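You operate a simulated robot arm through the tools that you are given. There is no shell and no other tool.

You are at the controls of a simulated robot arm. One attempt, no reset.

Task
Close both glue pots, wipe up the drips and push the plate in.
Fine: use the scrub pad and put it back. What is to be rubbed or washed off counts as gone when no trace of it is left.

The check looks at the end state, three seconds after you hand in, the way a careful person would. Anything else that was tipped, shoved, dropped, spilled or broken makes it a failure.

Robot
A 6-joint arm with a two-finger parallel gripper, fixed in place. Base frame: the origin is at the foot of the arm, x ahead of it, y to its left, z up; the work surface is at about z = 85. Lengths are in cm, angles in degrees, forces in N, time in s.
With the tool pointing down near the work surface it reaches from about 26 to 68 cm from the base axis. Its first joint turns from -66.0 to 66.0 degrees. Payload 2.9 kg.
The TCP is the grasp point between the finger pads, 3 cm short of the fingertips. In the tool frame z runs along the fingers and y along their closing line. Largest opening 11 cm; finger width 2, thickness 1; the body of the gripper, 4.8 by 11.2 cm, starts 5.5 cm behind the TCP.
Orientation is that of the tool frame in the base frame, as a unit quaternion [w, x, y, z]. With the fingers straight down and closing along the base's y, the tool's x points along the base's -x, its y along +y and its z along -z.

Tools
- The arm moves only by the tool drive_tool. Its argument "increments" is a list of rows, each a list of 3 entries, a list of its own where there are three numbers: the shift along the base's x, y, z in cm, then the turn, a rotation vector about the base's x, y, z in degrees, then the gripper command, from -1 (fully open) to 1 (shut), values between in proportion. In form: [[[dx, dy, dz], [wx, wy, wz], gripper], ...]. A call has 1 to 20 rows; each row shifts and turns the commanded pose from where the row before left it. A row lasts 0.2 s, in which the tool goes at most 5 cm and 8.6 degrees; a call with a longer step from one row to the next is refused whole, and so is a gripper value outside its range. A pose out of reach is approached as far as the arm can. The call stops where the force on the tool passes 40 N (or 10 N more than at its start, if that is more) or the arm is blocked; 0.2 s more then pass. The fingers move at their own pace (about 10.8 cm/s each) and stop on an object; they squeeze with about 30 N. The grip force told is the motor's: it shows also when the fingers shut on nothing. Time passes only in rows, and 0.2 s behind the last, so rows that do not move let the fingers close. The reply holds the time, the measured pose of the TCP, the force on the tool along the base axes, the opening and the grip force, in the units named above and with some noise, with the torque about the TCP (base axes, N m) and any sound that the robot's microphone picked up.
- Cameras (640 x 400 px; columns grow to the right, rows downward): "scene" is fixed at [7.31, 42.86, 139.03]; the picture's right is [-0.80, -0.60, 0.00], its down [-0.31, 0.41, -0.86] and it looks along [0.51, -0.69, -0.52] (base axes); focal length 317 px, centre (320, 200). "wrist" rides on the gripper at [7.2, 1.7, -10.3] in the tool frame; the picture's right is [-0.23, 0.97, 0.00], its down [-0.76, -0.18, -0.62] and it looks along [-0.61, -0.14, 0.78] (tool axes); focal length 222 px, centre (320, 200).
- capture(camera): a new picture of that camera. It takes no simulated time.
- probe_pixels(camera, pixels): for up to 12 pixels [column, row] of the newest picture of that camera ("zoom" is the newest enlarged one), the place [x, y, z] in the base frame of the surface seen there, good to about 0.3 cm. It takes no simulated time.
- enlarge(camera, box): a new picture of the part [left, top, right, bottom] of that camera's present view, enlarged. It takes no simulated time.
- close_job(): hands the job in; it is judged then, once.

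Leave the gripper open and the arm clear of the work at the hand-in unless told otherwise.

The tools are called by a JSON object that holds its "api" and its "payload". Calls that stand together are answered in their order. drive_tool: Moves the arm, as the interface text tells. Its arguments: {"type":"object","properties":{"increments":{"type":"array","items":{"type":"array"}}},"required":["increments"]} The other tools are called the same way: capture (camera) takes a picture; probe_pixels (camera, pixels) gives the place of the surface under pixels of a picture; enlarge (camera, box) takes an enlarged picture of a part of a camera's view; close_job () hands the job in.

At the start:

```text
t: 0.0
eef_pos: [41.1, -2.7, 116.08]
tcp_rot: [0.0, 0.0, 1.0, 0.0]
force: [-0.3, 0.2, -0.7]
wrist_torque: [0.03, -0.02, -0.04]
finger_gap: 11.01
grip_force: 0.1
```

scene: 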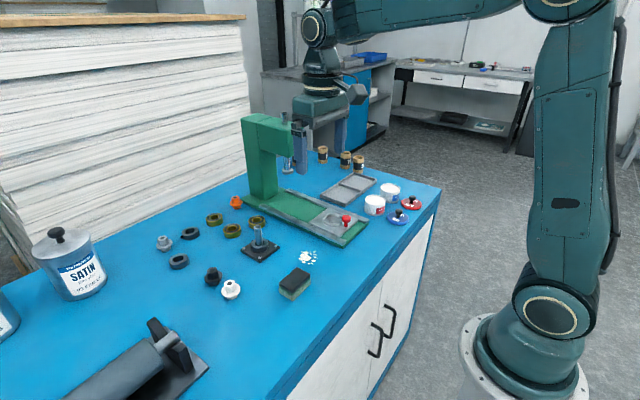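
wrist: 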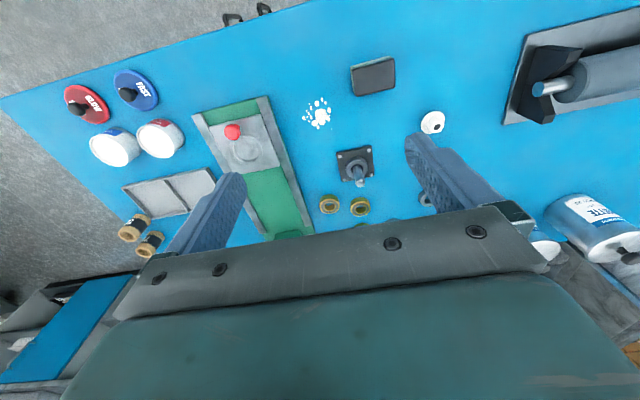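

I see two white glue pots near (375,204) and (390,191), two lids (red, blue), a drip splat near (307,258), a scrub pad near (295,284), and a green press with a sliding plate. I'll enlarge several areas to look closer.

{"api": "enlarge", "payload": {"camera": "scene", "box": [300, 140, 450, 240]}}

{"api": "enlarge", "payload": {"camera": "scene", "box": [220, 100, 380, 200]}}

{"api": "enlarge", "payload": {"camera": "scene", "box": [140, 190, 380, 310]}}

{"api": "enlarge", "payload": {"camera": "wrist", "box": [50, 60, 290, 210]}}

{"api": "enlarge", "payload": {"camera": "wrist", "box": [180, 40, 420, 190]}}

```text
4.00 times, centred on (375, 190) of scene
```

zoom: 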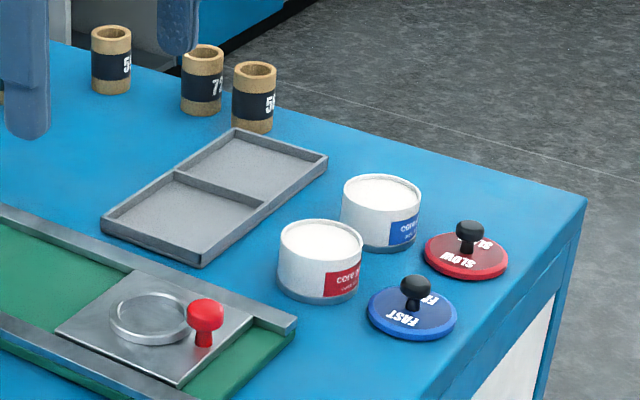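

```text
4.00 times, centred on (300, 150) of scene
```

zoom: 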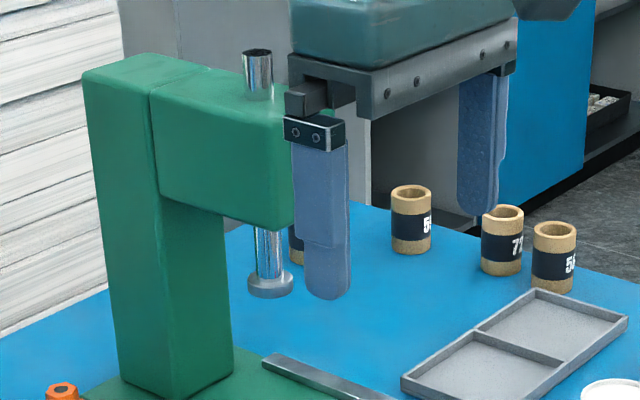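

```text
2.67 times, centred on (260, 250) of scene
```

zoom: 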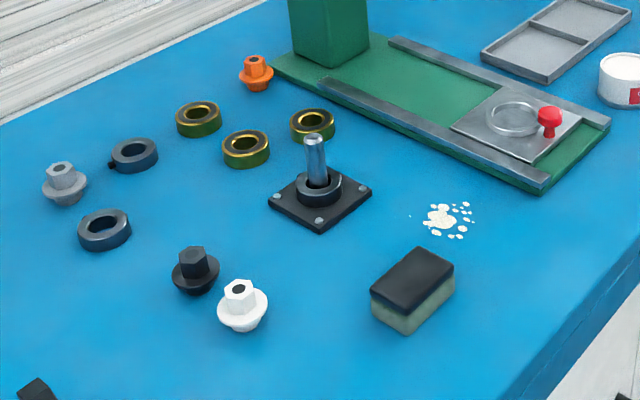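

```text
2.67 times, centred on (170, 135) of wrist
```

zoom: 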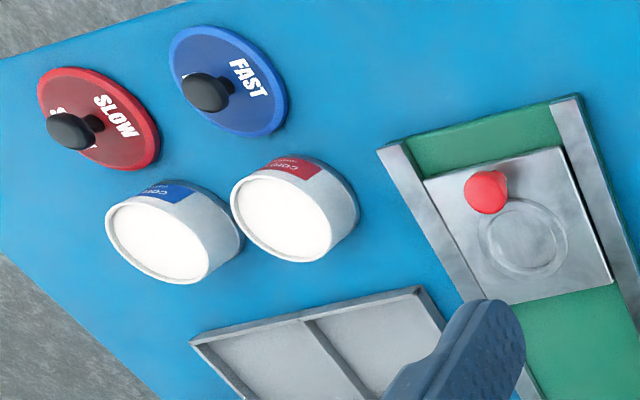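

```text
2.67 times, centred on (300, 115) of wrist
```

zoom: 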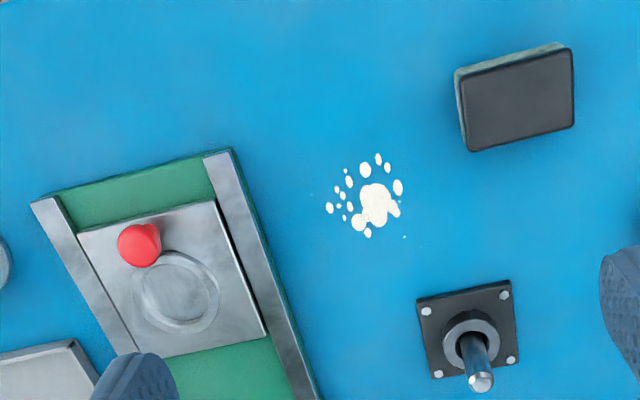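

Now I'll zoom in more on the pot labels and the lids, the splat and the plate.

{"api": "enlarge", "payload": {"camera": "scene", "box": [360, 178, 408, 218]}}

{"api": "enlarge", "payload": {"camera": "wrist", "box": [80, 110, 190, 180]}}

{"api": "enlarge", "payload": {"camera": "scene", "box": [280, 235, 340, 275]}}

{"api": "enlarge", "payload": {"camera": "scene", "box": [270, 180, 380, 250]}}

{"api": "enlarge", "payload": {"camera": "wrist", "box": [290, 80, 350, 140]}}

{"api": "capture", "payload": {"camera": "scene"}}

{"api": "capture", "payload": {"camera": "wrist"}}

```text
10.00 times, centred on (384, 198) of scene
```

zoom: 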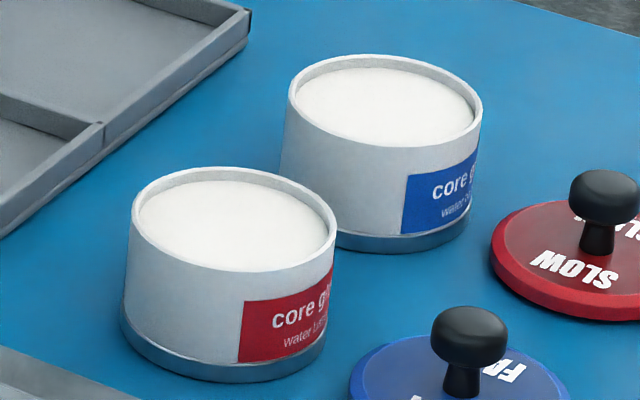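

```text
5.71 times, centred on (135, 145) of wrist
```

zoom: 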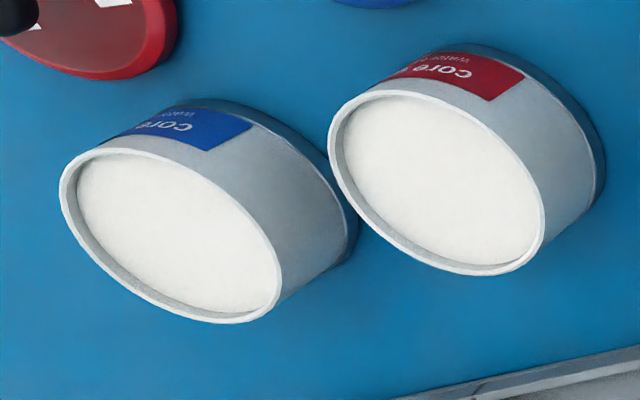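

```text
10.00 times, centred on (310, 255) of scene
```

zoom: 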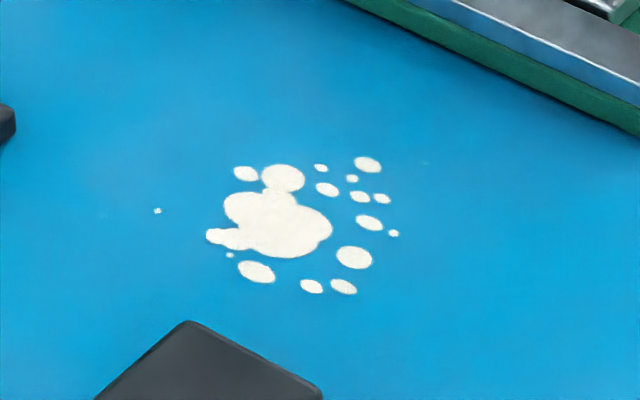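

```text
5.71 times, centred on (325, 215) of scene
```

zoom: 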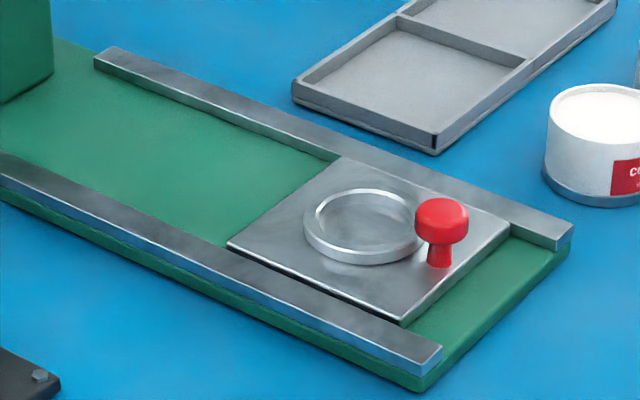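

```text
6.67 times, centred on (320, 110) of wrist
```

zoom: 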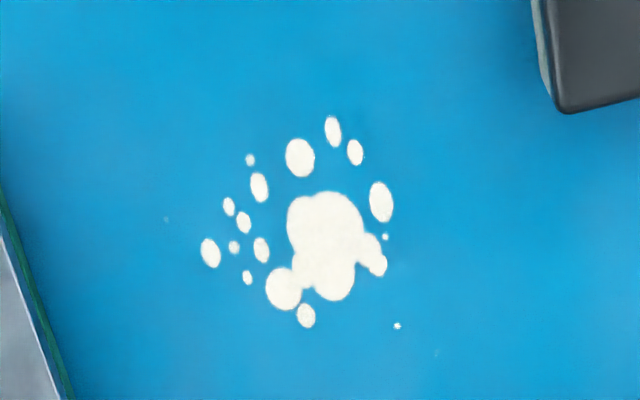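

```text
taken
```

scene: 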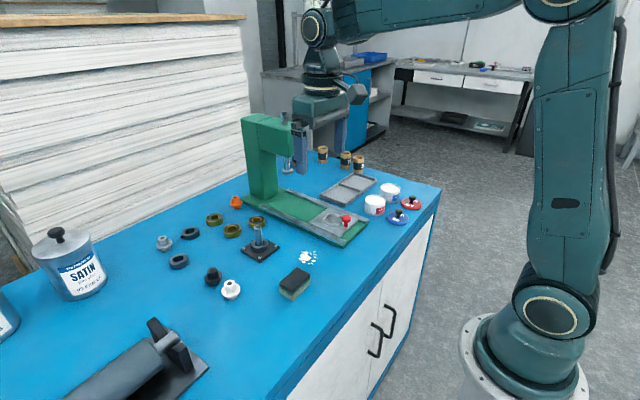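

```text
taken
```

wrist: 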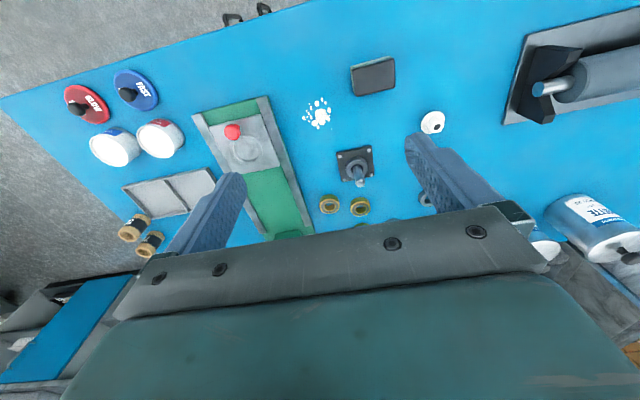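

Labels are partly hidden; I'll probe where everything sits before moving to view the labels.

{"api": "probe_pixels", "payload": {"camera": "wrist", "pixels": [[114, 150], [159, 140], [78, 109], [128, 95], [232, 131], [318, 112], [374, 75], [95, 102], [145, 92], [240, 150], [115, 131], [165, 122]]}}

{"api": "probe_pixels", "payload": {"camera": "scene", "pixels": [[374, 199], [390, 187], [411, 200], [399, 213], [346, 218], [307, 258], [295, 276], [337, 222], [284, 290], [310, 289], [343, 240], [305, 200]]}}

```text
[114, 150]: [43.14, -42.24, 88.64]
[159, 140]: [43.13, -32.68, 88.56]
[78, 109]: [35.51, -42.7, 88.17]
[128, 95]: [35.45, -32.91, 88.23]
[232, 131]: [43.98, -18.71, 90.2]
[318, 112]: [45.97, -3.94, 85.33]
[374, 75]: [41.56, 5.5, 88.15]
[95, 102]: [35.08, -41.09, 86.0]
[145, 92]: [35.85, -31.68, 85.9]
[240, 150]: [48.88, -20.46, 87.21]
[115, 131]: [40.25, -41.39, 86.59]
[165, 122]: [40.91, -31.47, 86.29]
```

```text
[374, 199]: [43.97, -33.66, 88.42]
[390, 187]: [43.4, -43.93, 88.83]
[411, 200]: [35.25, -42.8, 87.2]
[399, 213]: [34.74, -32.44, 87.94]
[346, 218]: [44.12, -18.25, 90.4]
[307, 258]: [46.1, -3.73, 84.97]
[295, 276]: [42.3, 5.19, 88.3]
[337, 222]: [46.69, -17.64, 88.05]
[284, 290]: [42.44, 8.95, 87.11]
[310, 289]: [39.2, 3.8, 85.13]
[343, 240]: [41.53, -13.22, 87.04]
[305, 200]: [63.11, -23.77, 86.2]
```

The lids lie in front of the pots with colours crossed, so I need to read the labels. I'll move the gripper (open) over toward the pots at safe height and look with the wrist camera.

{"api": "drive_tool", "payload": {"increments": [[[-1, -4.5, -1], [0, 0, 0], -1], [[-1, -4.5, -1], [0, 0, 0], -1], [[-1, -4.5, -1], [0, 0, 0], -1], [[-1, -4.5, -1], [0, 0, 0], -1], [[-1, -4.5, -1], [0, 0, 0], -1], [[-1, -4.5, -1], [0, 0, 0], -1], [[-1, -4.5, -1], [0, 0, 0], -1], [[0, -3, -1], [0, -6, 0], -1], [[0, 0, -1], [0, -6, 0], -1], [[0, 0, -1], [0, -6, 0], -1], [[0, 0, 0], [0, -6, 0], -1]]}}

{"api": "capture", "payload": {"camera": "wrist"}}

{"api": "capture", "payload": {"camera": "scene"}}

```text
t: 2.4
eef_pos: [34.06, -37.05, 106.16]
tcp_rot: [0.208, 0.0, 0.978, 0.0]
force: [0.6, -0.8, 0.5]
wrist_torque: [0.02, 0.01, -0.02]
finger_gap: 11.0
grip_force: 0.1
```

```text
taken
```

wrist: 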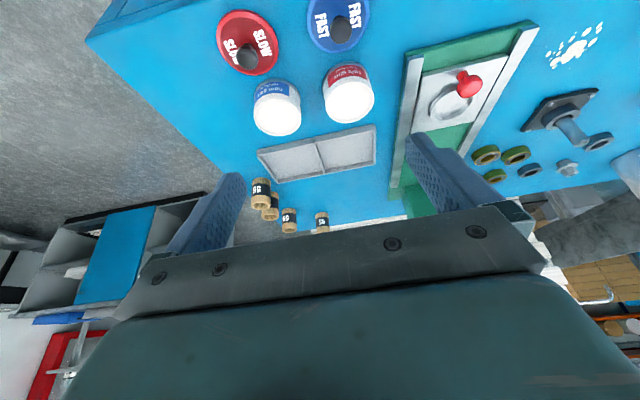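

```text
taken
```

scene: 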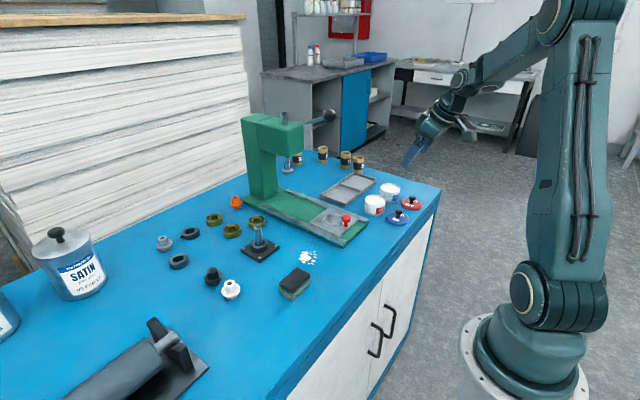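

I'll enlarge the labels at (272,90) and (347,75).

{"api": "enlarge", "payload": {"camera": "wrist", "box": [250, 70, 306, 105]}}

{"api": "enlarge", "payload": {"camera": "wrist", "box": [318, 55, 374, 90]}}

{"api": "enlarge", "payload": {"camera": "wrist", "box": [200, 0, 392, 120]}}

```text
11.43 times, centred on (278, 88) of wrist
```

zoom: 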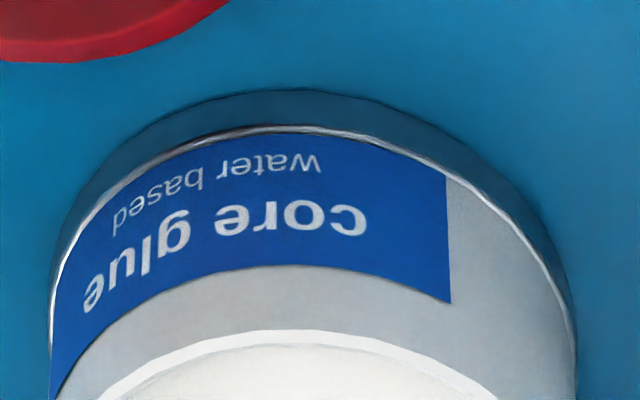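

```text
11.43 times, centred on (346, 72) of wrist
```

zoom: 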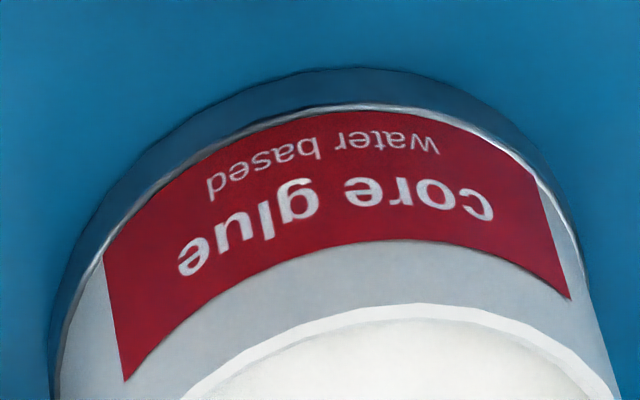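

```text
3.33 times, centred on (296, 60) of wrist
```

zoom: 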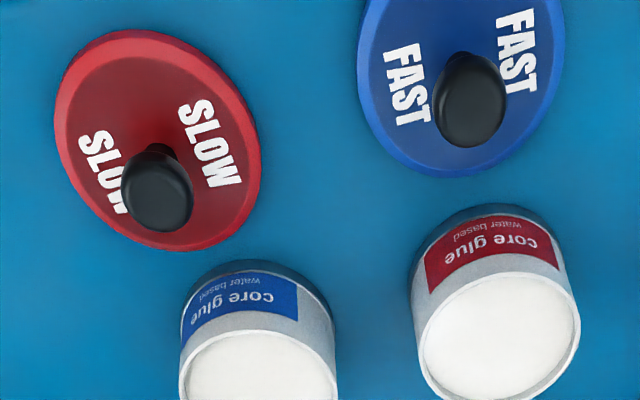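

Both labels read "core glue, water based", so the colour decides: red lid to the red pot and blue lid to the blue pot. In this zoom I'll probe lid rims and knobs, then the pot rims.

{"api": "probe_pixels", "payload": {"camera": "zoom", "pixels": [[157, 190], [60, 120], [255, 150], [130, 35], [165, 245], [470, 100], [360, 70], [562, 60], [430, 170], [170, 160], [480, 70], [345, 350]]}}

{"api": "enlarge", "payload": {"camera": "wrist", "box": [240, 55, 400, 155]}}

```text
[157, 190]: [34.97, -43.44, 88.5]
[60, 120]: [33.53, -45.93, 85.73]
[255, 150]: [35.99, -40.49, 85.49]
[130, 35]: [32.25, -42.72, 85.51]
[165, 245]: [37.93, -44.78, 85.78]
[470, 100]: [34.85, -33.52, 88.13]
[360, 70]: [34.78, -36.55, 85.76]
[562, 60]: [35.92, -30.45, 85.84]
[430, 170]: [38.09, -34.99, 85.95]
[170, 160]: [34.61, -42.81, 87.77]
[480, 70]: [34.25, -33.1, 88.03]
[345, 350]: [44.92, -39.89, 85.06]
```

```text
4.00 times, centred on (320, 105) of wrist
```

zoom: 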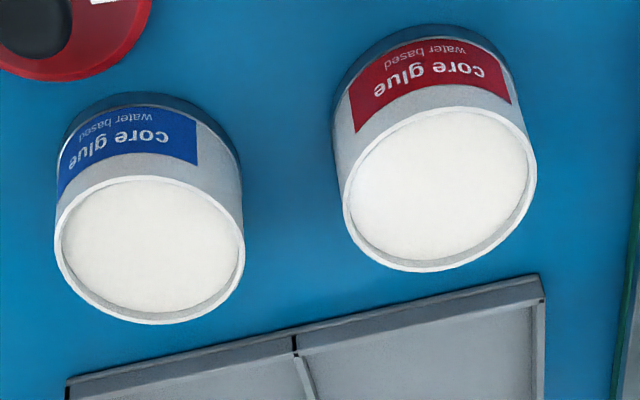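

Probing the rims of the two pots around their circumference in this zoom.

{"api": "probe_pixels", "payload": {"camera": "zoom", "pixels": [[58, 235], [241, 240], [150, 180], [152, 319], [80, 200], [215, 200], [343, 190], [533, 160], [430, 110], [430, 268], [360, 240], [520, 225]]}}

{"api": "probe_pixels", "payload": {"camera": "zoom", "pixels": [[150, 245], [440, 190], [70, 220], [232, 230], [150, 310], [350, 205], [528, 180], [425, 262], [225, 290], [75, 285], [450, 112], [500, 130]]}}

```text
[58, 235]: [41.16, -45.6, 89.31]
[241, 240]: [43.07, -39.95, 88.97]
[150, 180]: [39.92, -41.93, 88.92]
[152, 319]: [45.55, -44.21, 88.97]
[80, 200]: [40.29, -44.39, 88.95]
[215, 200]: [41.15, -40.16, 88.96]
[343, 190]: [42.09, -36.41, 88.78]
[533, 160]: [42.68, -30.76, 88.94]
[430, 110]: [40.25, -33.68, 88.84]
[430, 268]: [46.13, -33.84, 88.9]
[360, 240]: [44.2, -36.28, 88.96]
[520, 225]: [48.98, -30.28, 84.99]
```

```text
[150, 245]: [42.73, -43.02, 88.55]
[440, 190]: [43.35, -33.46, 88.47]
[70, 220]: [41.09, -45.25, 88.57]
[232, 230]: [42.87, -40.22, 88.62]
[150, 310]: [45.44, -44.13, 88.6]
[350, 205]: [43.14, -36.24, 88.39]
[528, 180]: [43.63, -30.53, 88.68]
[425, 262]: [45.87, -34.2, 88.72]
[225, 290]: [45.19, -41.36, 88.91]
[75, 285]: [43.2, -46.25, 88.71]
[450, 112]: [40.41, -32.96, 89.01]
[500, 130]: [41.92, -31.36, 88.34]
```

Now I'll bring the tool upright again, placed above the area between the lids and pots, and re-measure the lids from nearly overhead.

{"api": "drive_tool", "payload": {"increments": [[[0, 0, 0], [0, 8, 0], -1], [[0, 0, 0], [0, 8, 0], -1], [[0, 0, 0], [0, 8, 0], -1], [[0, 0, 0], [0, 8, 0], -1], [[0, 0, 0], [0, 8, 0], -1], [[0, 0, 0], [0, 0, 0], -1]]}}

{"api": "capture", "payload": {"camera": "wrist"}}

{"api": "enlarge", "payload": {"camera": "wrist", "box": [180, 0, 420, 150]}}

```text
t: 3.8
eef_pos: [33.92, -37.35, 106.31]
tcp_rot: [-0.127, -0.002, 0.992, -0.002]
force: [0.0, 0.1, 0.4]
wrist_torque: [-0.02, 0.02, 0.0]
finger_gap: 11.0
grip_force: 0.0
```

```text
taken
```

wrist: 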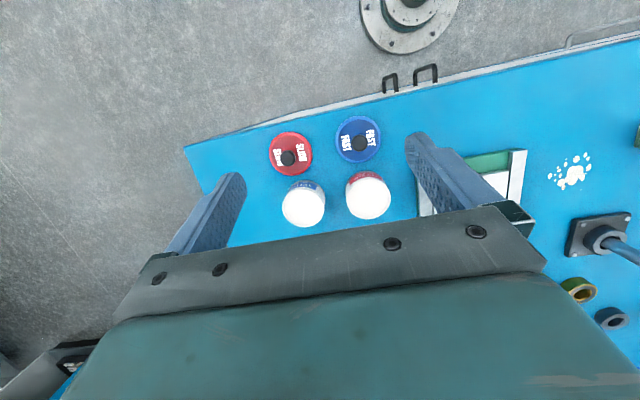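

```text
2.67 times, centred on (300, 75) of wrist
```

zoom: 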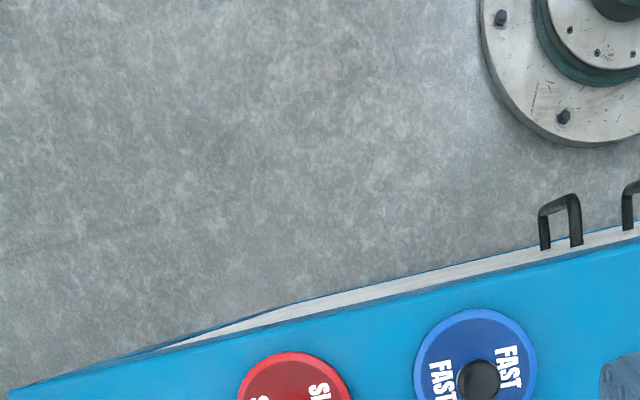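

A good overhead view: red lid at (290,155), blue at (359,139). I'll zoom there and probe the disc edges.

{"api": "enlarge", "payload": {"camera": "wrist", "box": [260, 110, 400, 230]}}

```text
3.33 times, centred on (330, 170) of wrist
```

zoom: 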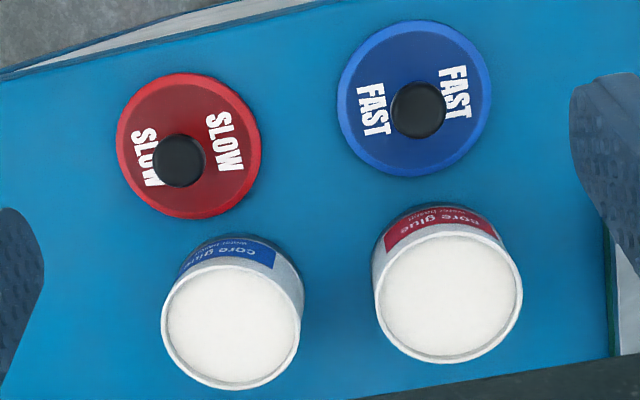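

{"api": "probe_pixels", "payload": {"camera": "zoom", "pixels": [[120, 145], [257, 145], [188, 77], [188, 214], [139, 97], [238, 196], [342, 100], [488, 100], [414, 24], [414, 173], [364, 48], [466, 152]]}}

{"api": "probe_pixels", "payload": {"camera": "zoom", "pixels": [[165, 310], [302, 310], [232, 258], [232, 387], [376, 280], [519, 290], [447, 227], [447, 360], [180, 160], [418, 110], [168, 160], [405, 110]]}}

```text
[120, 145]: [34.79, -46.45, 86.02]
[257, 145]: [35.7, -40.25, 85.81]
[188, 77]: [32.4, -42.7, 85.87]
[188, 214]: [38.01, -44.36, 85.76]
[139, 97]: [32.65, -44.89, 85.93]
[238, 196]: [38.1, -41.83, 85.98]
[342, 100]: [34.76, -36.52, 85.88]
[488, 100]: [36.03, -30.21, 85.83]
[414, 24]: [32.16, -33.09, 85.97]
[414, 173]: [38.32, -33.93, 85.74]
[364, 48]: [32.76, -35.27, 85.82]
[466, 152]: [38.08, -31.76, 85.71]
```

```text
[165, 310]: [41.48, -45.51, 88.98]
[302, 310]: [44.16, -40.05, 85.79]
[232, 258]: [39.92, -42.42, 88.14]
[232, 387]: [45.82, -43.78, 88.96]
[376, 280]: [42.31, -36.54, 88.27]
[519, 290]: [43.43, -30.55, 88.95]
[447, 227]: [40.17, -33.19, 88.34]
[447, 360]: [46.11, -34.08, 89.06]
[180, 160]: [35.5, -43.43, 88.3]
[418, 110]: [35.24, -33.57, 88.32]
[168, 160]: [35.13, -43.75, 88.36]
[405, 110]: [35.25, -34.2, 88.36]
```

Lid centres come out at red (35.3,-43.4) and blue (35.35,-33.5), with disc tops at 85.9 and knob tops at 88.4. Pot centres are red (43.1,-33.5) and blue (42.85,-43.1), with rims at 88.95. Next I straighten the tool, partly close it and go above the red knob.

{"api": "drive_tool", "payload": {"increments": [[[0.57, -3.2, -2], [0, -8, 0], 0.1], [[0.6, -3.0, -4], [0, -8, 0], 0.1], [[0, 0, -4], [0, 0, 0], 0.1], [[0, 0, -2], [0, 0, 0], 0.1], [[0, 0, 0], [0, 0, 0], 0.1]]}}

{"api": "capture", "payload": {"camera": "wrist"}}

{"api": "enlarge", "payload": {"camera": "scene", "box": [340, 140, 460, 240]}}

```text
refused: row 2 steps farther than a row can; nothing moved
```

```text
taken
```

wrist: 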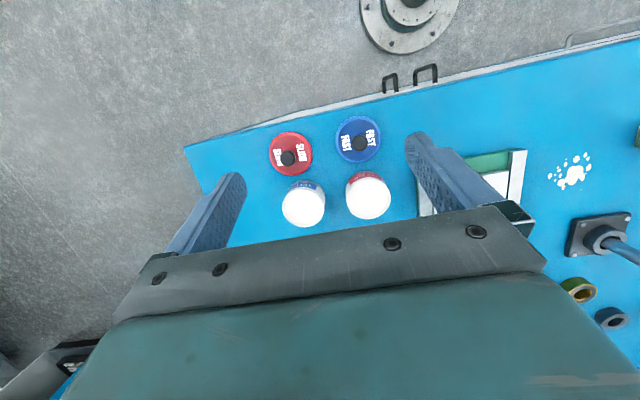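

```text
4.00 times, centred on (400, 190) of scene
```

zoom: 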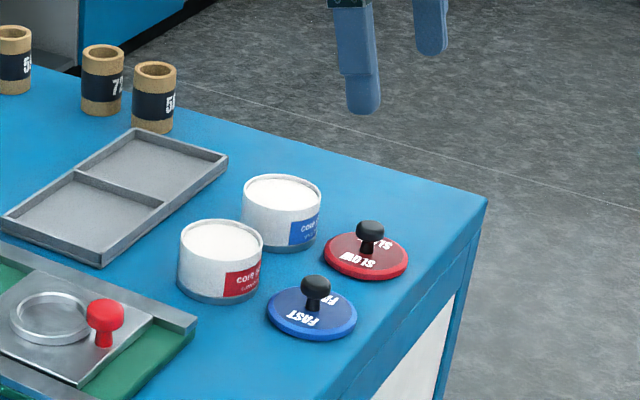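

The row step was a bit over 5 cm; I'll split it up.

{"api": "drive_tool", "payload": {"increments": [[[0.57, -3.2, -2], [0, -8, 0], 0.1], [[0.6, -3.0, -2], [0, -8, 0], 0.1], [[0, 0, -4], [0, 0, 0], 0.1], [[0, 0, -3], [0, 0, 0], 0.1], [[0, 0, 0], [0, 0, 0], 0.1]]}}

{"api": "capture", "payload": {"camera": "wrist"}}

{"api": "enlarge", "payload": {"camera": "scene", "box": [340, 140, 460, 240]}}

```text
t: 5.0
eef_pos: [35.37, -43.41, 95.05]
tcp_rot: [0.0, 0.001, 1.0, 0.0]
force: [0.5, 0.2, -0.9]
wrist_torque: [0.02, -0.01, 0.01]
finger_gap: 4.94
grip_force: 0.1
```

```text
taken
```

wrist: 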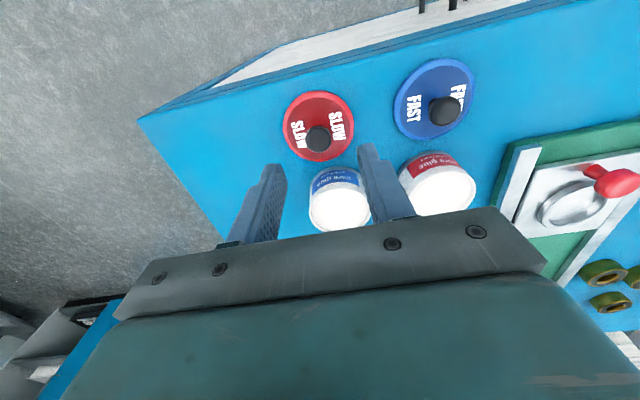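

```text
4.00 times, centred on (400, 190) of scene
```

zoom: 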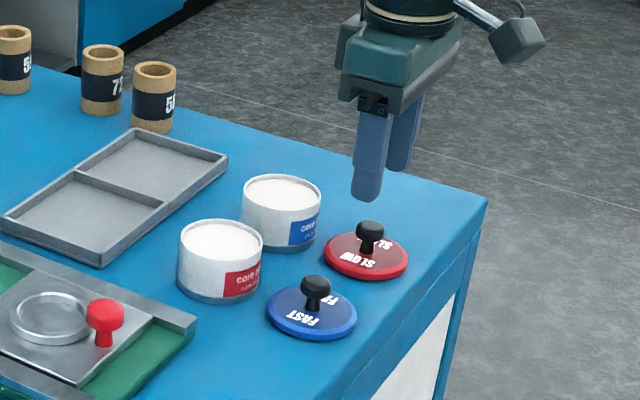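

The gripper sits above the red knob. Now down to TCP z ≈ 89.4 (tips 0.5 cm above the disc).

{"api": "drive_tool", "payload": {"increments": [[[0, 0, -3], [0, 0, 0], 0.1], [[0, 0, -2], [0, 0, 0], 0.1], [[0, 0, -0.7], [0, 0, 0], 0.1], [[0, 0, 0], [0, 0, 0], 0.1]]}}

{"api": "capture", "payload": {"camera": "wrist"}}

{"api": "enlarge", "payload": {"camera": "scene", "box": [380, 160, 440, 220]}}

```text
t: 6.0
eef_pos: [35.12, -43.45, 89.36]
tcp_rot: [0.0, 0.001, 1.0, 0.0]
force: [0.7, -0.5, -0.9]
wrist_torque: [-0.01, 0.0, -0.01]
finger_gap: 4.94
grip_force: 0.1
```

```text
taken
```

wrist: 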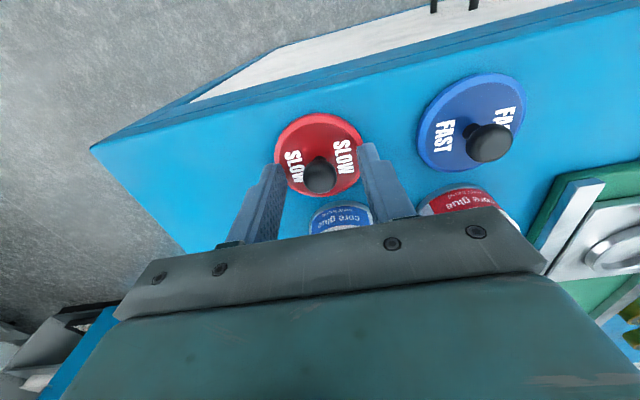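

```text
6.67 times, centred on (410, 190) of scene
```

zoom: 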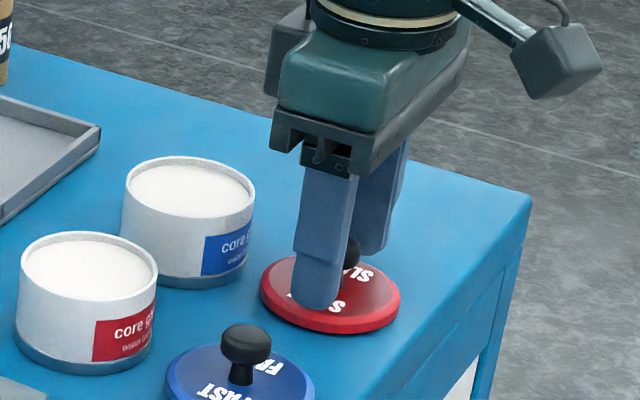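

The knob is between the fingers. I'll close, wait, then lift a few cm.

{"api": "drive_tool", "payload": {"increments": [[[0, 0, 0], [0, 0, 0], 1], [[0, 0, 0], [0, 0, 0], 1], [[0, 0, 0], [0, 0, 0], 1], [[0, 0, 1], [0, 0, 0], 1], [[0, 0, 3], [0, 0, 0], 1], [[0, 0, 3], [0, 0, 0], 1], [[0, 0, 0], [0, 0, 0], 1]]}}

{"api": "capture", "payload": {"camera": "wrist"}}

{"api": "enlarge", "payload": {"camera": "scene", "box": [350, 130, 440, 220]}}

```text
t: 7.6
eef_pos: [35.27, -43.26, 96.69]
tcp_rot: [0.0, 0.0, 1.0, 0.0]
force: [0.3, 0.2, 0.0]
wrist_torque: [0.0, -0.04, 0.04]
finger_gap: 1.96
grip_force: 29.5
```

```text
taken
```

wrist: 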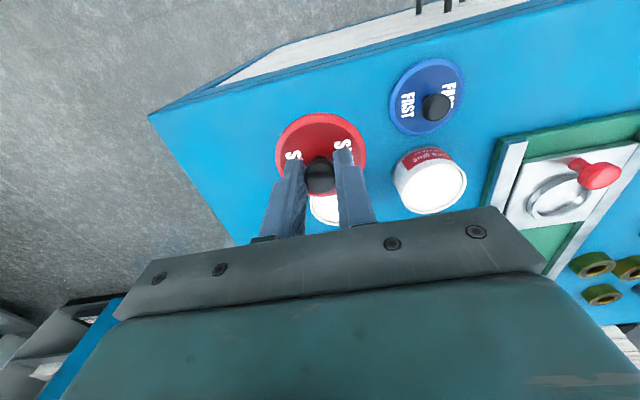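

```text
4.44 times, centred on (395, 175) of scene
```

zoom: 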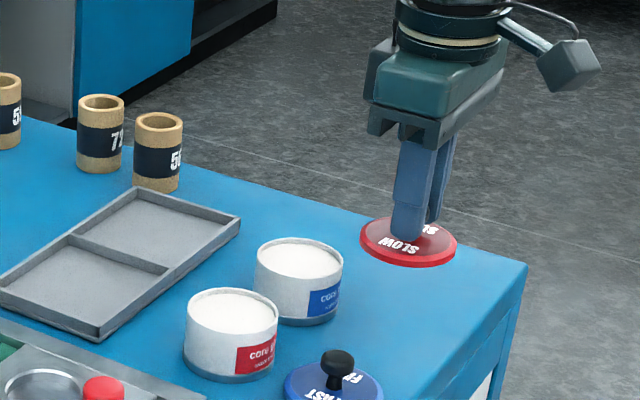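

The lid is held level. I'll measure its centre relative to the tool by probing its rim now.

{"api": "enlarge", "payload": {"camera": "wrist", "box": [260, 100, 380, 220]}}

```text
3.33 times, centred on (320, 160) of wrist
```

zoom: 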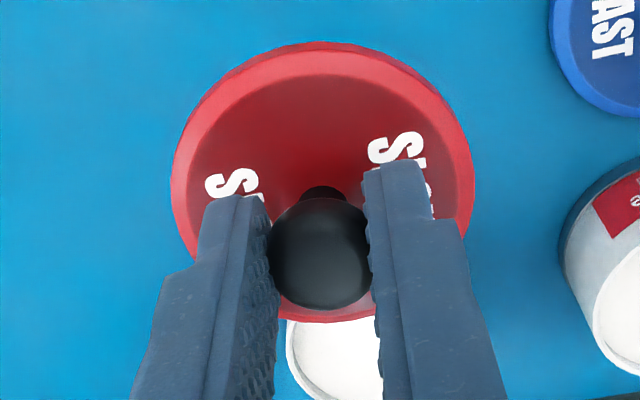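

{"api": "probe_pixels", "payload": {"camera": "zoom", "pixels": [[323, 65], [232, 100], [415, 100], [180, 190], [468, 190], [290, 316], [350, 316], [320, 250], [320, 306], [323, 202], [280, 75], [370, 75]]}}

```text
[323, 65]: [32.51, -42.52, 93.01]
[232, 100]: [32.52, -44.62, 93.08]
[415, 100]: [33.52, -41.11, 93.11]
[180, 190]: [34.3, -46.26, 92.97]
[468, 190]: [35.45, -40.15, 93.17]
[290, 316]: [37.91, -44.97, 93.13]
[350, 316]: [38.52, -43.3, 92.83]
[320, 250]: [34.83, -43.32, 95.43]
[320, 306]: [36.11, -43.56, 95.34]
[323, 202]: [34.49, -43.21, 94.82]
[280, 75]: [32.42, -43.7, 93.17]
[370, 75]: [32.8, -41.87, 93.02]
```

The lid is centred about on the TCP. Now I'll carry it over the red-label pot at (43.1,-33.5), keeping its bottom 3 cm above the rims.

{"api": "drive_tool", "payload": {"increments": [[[2, 2.5, 0], [0, 0, 0], 1], [[2, 2.5, 0], [0, 0, 0], 1], [[2, 2.5, 0], [0, 0, 0], 1], [[1.78, 2.35, 0], [0, 0, 0], 1], [[0, 0, -1.4], [0, 0, 0], 1], [[0, 0, 0], [0, 0, 0], 1]]}}

{"api": "enlarge", "payload": {"camera": "wrist", "box": [260, 100, 380, 220]}}

{"api": "enlarge", "payload": {"camera": "scene", "box": [340, 170, 400, 220]}}

```text
t: 9.0
eef_pos: [43.17, -33.75, 95.15]
tcp_rot: [0.0, 0.001, 1.0, 0.001]
force: [0.6, 0.2, -0.4]
wrist_torque: [-0.03, 0.0, -0.03]
finger_gap: 1.95
grip_force: 29.9
```

```text
3.33 times, centred on (320, 160) of wrist
```

zoom: 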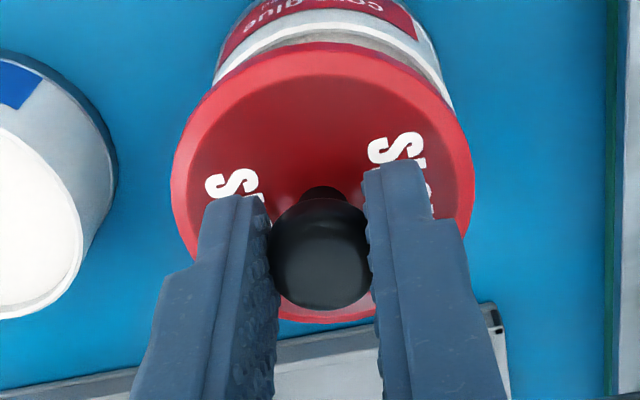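

```text
8.00 times, centred on (370, 195) of scene
```

zoom: 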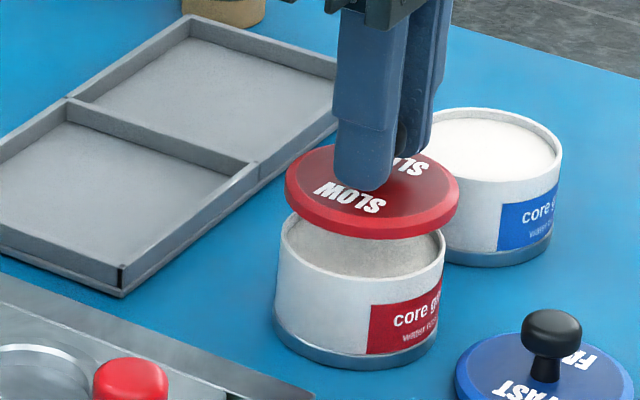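

The lid seems slightly off to the right of the pot in the scene view. I'll zoom closer to measure.

{"api": "enlarge", "payload": {"camera": "scene", "box": [370, 185, 402, 205]}}

{"api": "enlarge", "payload": {"camera": "scene", "box": [352, 185, 402, 217]}}

{"api": "capture", "payload": {"camera": "wrist"}}

```text
16.00 times, centred on (386, 195) of scene
```

zoom: 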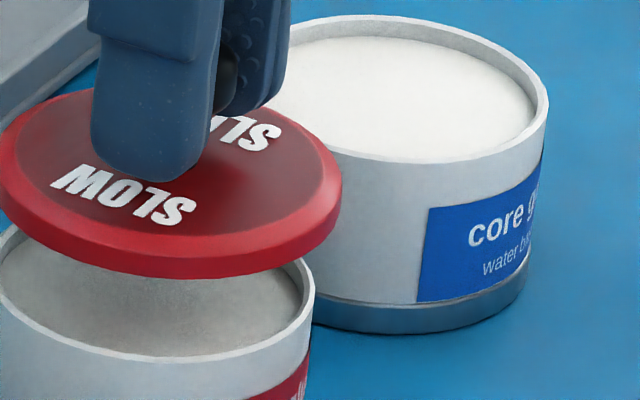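

```text
12.50 times, centred on (377, 201) of scene
```

zoom: 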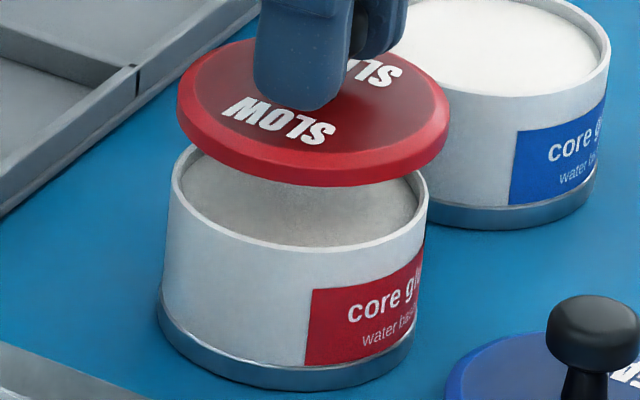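

```text
taken
```

wrist: 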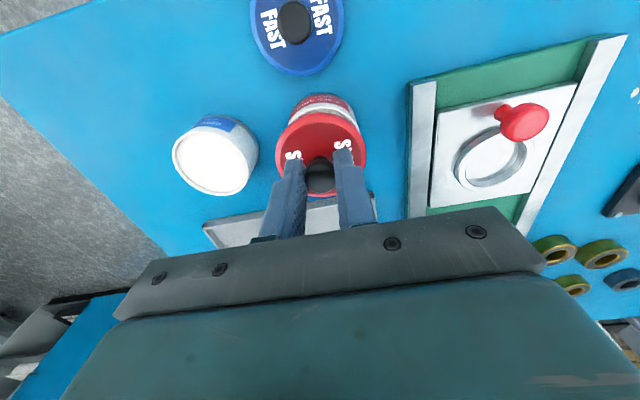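

{"api": "enlarge", "payload": {"camera": "scene", "box": [352, 185, 402, 217]}}

{"api": "probe_pixels", "payload": {"camera": "zoom", "pixels": [[180, 98], [447, 118], [310, 180], [230, 165], [400, 170], [240, 52], [174, 185], [425, 195], [300, 247], [230, 230], [390, 232], [205, 213]]}}

```text
12.50 times, centred on (377, 201) of scene
```

zoom: 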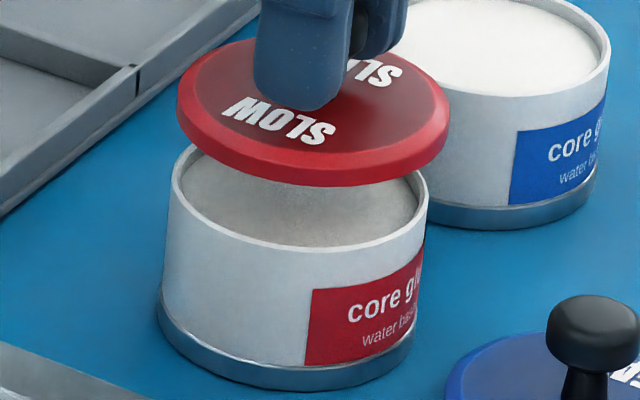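

```text
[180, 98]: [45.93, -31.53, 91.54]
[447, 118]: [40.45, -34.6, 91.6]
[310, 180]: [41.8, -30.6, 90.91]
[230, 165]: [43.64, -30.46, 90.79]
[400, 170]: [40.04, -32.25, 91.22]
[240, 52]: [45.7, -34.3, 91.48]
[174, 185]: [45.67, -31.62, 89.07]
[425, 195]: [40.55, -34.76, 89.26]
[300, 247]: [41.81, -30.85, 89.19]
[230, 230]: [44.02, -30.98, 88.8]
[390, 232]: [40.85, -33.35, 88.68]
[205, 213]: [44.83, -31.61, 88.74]
```

Lid and pot rim line up within about 0.1 cm. I'll lower gently with a tiny correction.

{"api": "drive_tool", "payload": {"increments": [[[0.07, 0.05, -0.8], [0, 0, 0], 1], [[0, 0, -0.5], [0, 0, 0], 1], [[0, 0, -0.25], [0, 0, 0], 1], [[0, 0, 0], [0, 0, 0], 1]]}}

{"api": "enlarge", "payload": {"camera": "scene", "box": [352, 185, 402, 217]}}

```text
t: 10.0
eef_pos: [43.03, -33.54, 93.43]
tcp_rot: [0.0, 0.0, 1.0, 0.0]
force: [-0.1, -0.2, -0.3]
wrist_torque: [-0.01, -0.01, -0.04]
finger_gap: 1.95
grip_force: 29.7
```

```text
12.50 times, centred on (377, 201) of scene
```

zoom: 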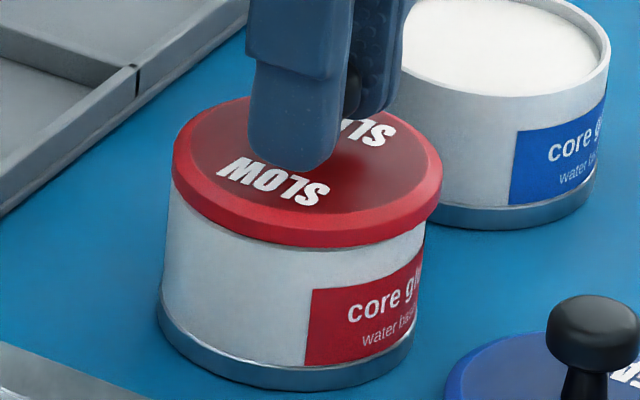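

Still about 0.13 cm to the right in the picture; I'll correct (+0.1,+0.08) and lower the last bit.

{"api": "drive_tool", "payload": {"increments": [[[0.1, 0.08, 0], [0, 0, 0], 1], [[0, 0, 0], [0, 0, 0], 1], [[0, 0, -0.1], [0, 0, 0], 1], [[0, 0, -0.1], [0, 0, 0], 1], [[0, 0, 0], [0, 0, 0], 1]]}}

{"api": "enlarge", "payload": {"camera": "scene", "box": [352, 185, 402, 217]}}

```text
t: 11.2
eef_pos: [43.07, -33.42, 93.32]
tcp_rot: [-0.001, 0.0, 1.0, 0.0]
force: [-0.1, -0.3, -0.6]
wrist_torque: [0.01, -0.02, 0.01]
finger_gap: 1.94
grip_force: 30.0
```

```text
12.50 times, centred on (377, 201) of scene
```

zoom: 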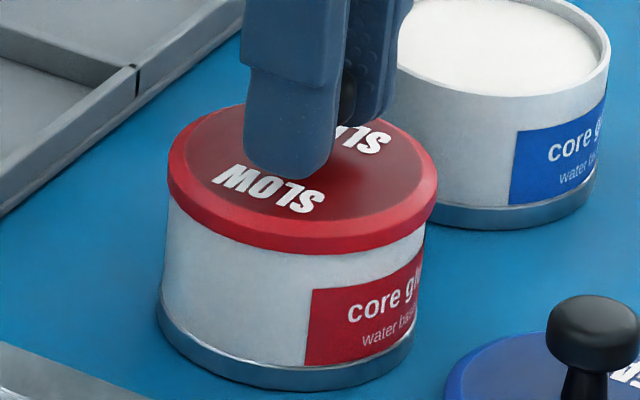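

Now centred. I'll keep lowering in 0.1 cm steps until I feel contact.

{"api": "drive_tool", "payload": {"increments": [[[0, 0, -0.1], [0, 0, 0], 1], [[0, 0, -0.1], [0, 0, 0], 1], [[0, 0, 0], [0, 0, 0], 1]]}}

{"api": "enlarge", "payload": {"camera": "scene", "box": [352, 185, 402, 217]}}

{"api": "capture", "payload": {"camera": "wrist"}}

```text
t: 12.0
eef_pos: [43.1, -33.48, 93.25]
tcp_rot: [0.001, -0.001, 1.0, -0.001]
force: [0.1, 1.1, 8.4]
wrist_torque: [0.0, 0.09, 0.02]
finger_gap: 1.94
grip_force: 30.3
```

```text
12.50 times, centred on (377, 201) of scene
```

zoom: 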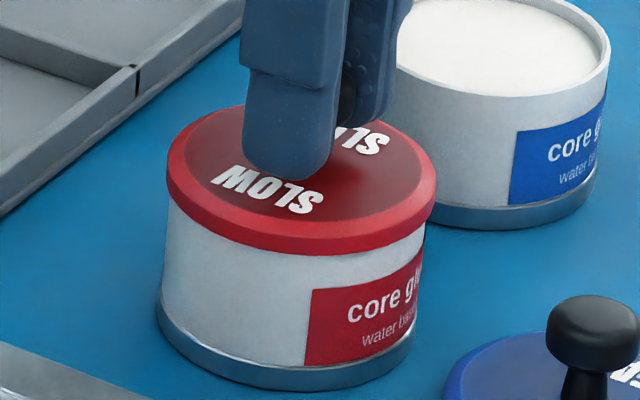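

```text
taken
```

wrist: 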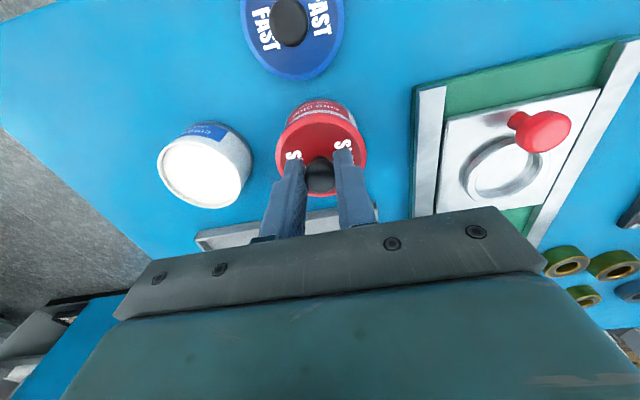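

Contact at 8 N. I'll press a little more to check that it's seated, watching the force and any sound.

{"api": "drive_tool", "payload": {"increments": [[[0, 0, -0.1], [0, 0, 0], 1], [[0, 0, -0.1], [0, 0, 0], 1], [[0, 0, 0], [0, 0, 0], 1]]}}

```text
t: 12.8
eef_pos: [43.11, -33.63, 93.31]
tcp_rot: [0.003, 0.0, 1.0, -0.002]
force: [-7.3, 1.0, 34.4]
wrist_torque: [0.0, 0.21, 0.02]
finger_gap: 1.97
grip_force: 30.1
```

It is firm on the rim. I'll relieve the pressure, open the fingers slightly and look.

{"api": "drive_tool", "payload": {"increments": [[[0, 0, 0.15], [0, 0, 0], 1], [[0, 0, 0.1], [0, 0, 0], 1], [[0, 0, 0], [0, 0, 0], 0.4], [[0, 0, 0], [0, 0, 0], 0.2], [[0, 0, 2], [0, 0, 0], 0.2], [[0, 0, 3], [0, 0, 0], 0.2], [[0, 0, 3], [0, 0, 0], 0.2], [[0, 0, 0], [0, 0, 0], 0.2]]}}

{"api": "enlarge", "payload": {"camera": "scene", "box": [352, 185, 402, 217]}}

{"api": "capture", "payload": {"camera": "wrist"}}

{"api": "enlarge", "payload": {"camera": "wrist", "box": [260, 60, 380, 180]}}

```text
t: 14.6
eef_pos: [43.04, -33.26, 101.25]
tcp_rot: [0.0, 0.001, 1.0, 0.0]
force: [-0.1, 0.2, -0.4]
wrist_torque: [0.02, -0.01, 0.0]
finger_gap: 4.37
grip_force: 0.1
heard: snap
```

```text
12.50 times, centred on (377, 201) of scene
```

zoom: 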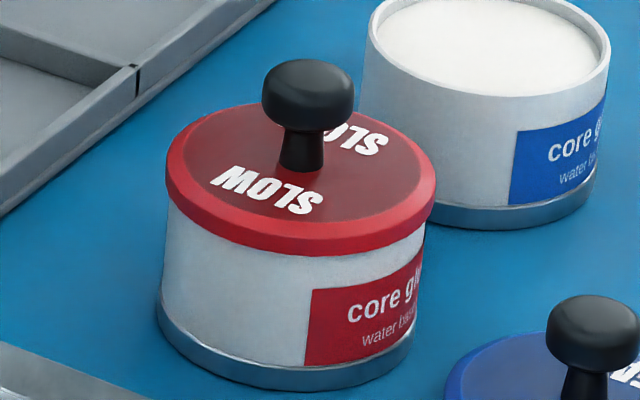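

```text
taken
```

wrist: 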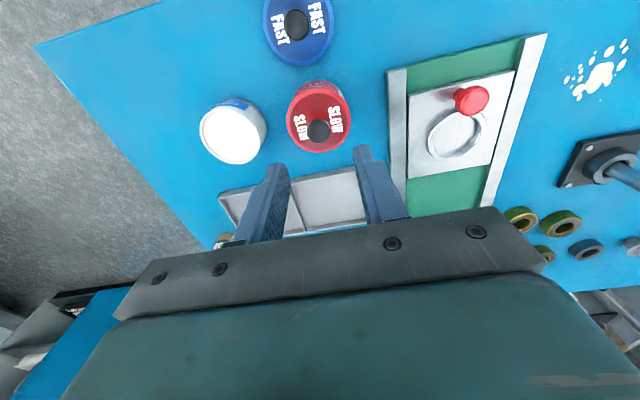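

```text
3.33 times, centred on (320, 120) of wrist
```

zoom: 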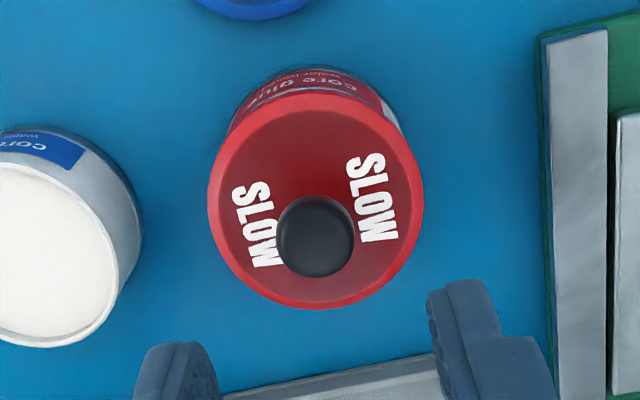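

I heard a snap, so the red lid is seated. Now to the blue lid at (35.35,-33.46).

{"api": "drive_tool", "payload": {"increments": [[[-4, 0, 0], [0, 0, 0], 0.1], [[-3.87, -0.04, 0], [0, 0, 0], 0.1], [[0, 0, -4], [0, 0, 0], 0.1], [[0, 0, -2], [0, 0, 0], 0.1], [[0, 0, 0], [0, 0, 0], 0.1]]}}

{"api": "capture", "payload": {"camera": "wrist"}}

{"api": "enlarge", "payload": {"camera": "wrist", "box": [260, 60, 380, 180]}}

```text
t: 15.8
eef_pos: [35.08, -33.34, 95.14]
tcp_rot: [-0.001, 0.0, 1.0, -0.001]
force: [0.9, 0.1, 0.5]
wrist_torque: [0.0, -0.01, -0.03]
finger_gap: 4.96
grip_force: 0.1
```

```text
taken
```

wrist: 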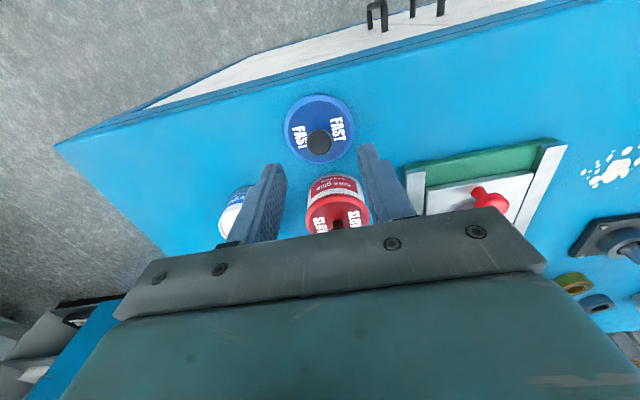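

```text
3.33 times, centred on (320, 120) of wrist
```

zoom: 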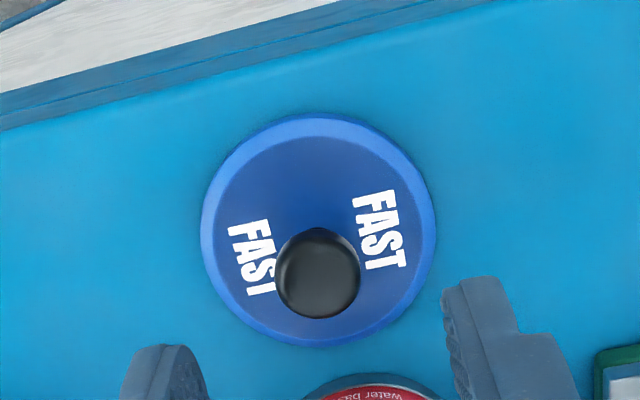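

The knob appears at (319,141), the same pixel as with the red lid, so I descend, grip and lift.

{"api": "drive_tool", "payload": {"increments": [[[0, 0, -3], [0, 0, 0], 0.1], [[0, 0, -2], [0, 0, 0], 0.1], [[0, 0, -0.7], [0, 0, 0], 0.1], [[0, 0, 0], [0, 0, 0], 1], [[0, 0, 0], [0, 0, 0], 1], [[0, 0, 0], [0, 0, 0], 1], [[0, 0, 1], [0, 0, 0], 1], [[0, 0, 3], [0, 0, 0], 1], [[0, 0, 3], [0, 0, 0], 1], [[0, 0, 0], [0, 0, 0], 1]]}}

{"api": "enlarge", "payload": {"camera": "wrist", "box": [260, 100, 380, 220]}}

{"api": "enlarge", "payload": {"camera": "scene", "box": [350, 130, 440, 220]}}

```text
t: 18.0
eef_pos: [35.22, -33.54, 96.47]
tcp_rot: [0.0, 0.0, 1.0, 0.0]
force: [0.0, 0.6, 0.3]
wrist_torque: [0.01, 0.02, 0.0]
finger_gap: 1.96
grip_force: 29.8
```

```text
3.33 times, centred on (320, 160) of wrist
```

zoom: 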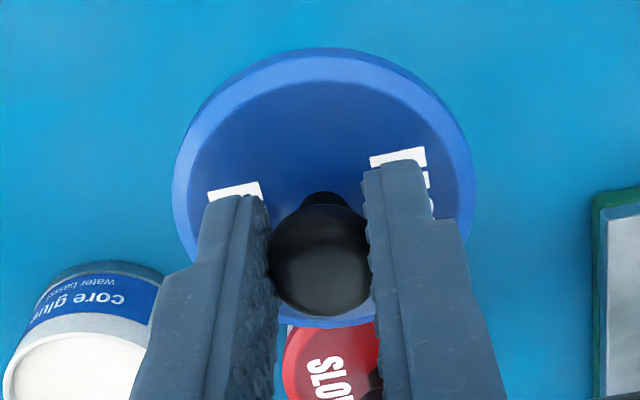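

```text
4.44 times, centred on (395, 175) of scene
```

zoom: 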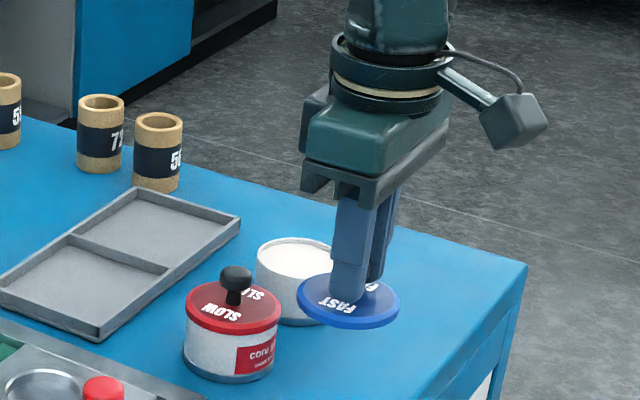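

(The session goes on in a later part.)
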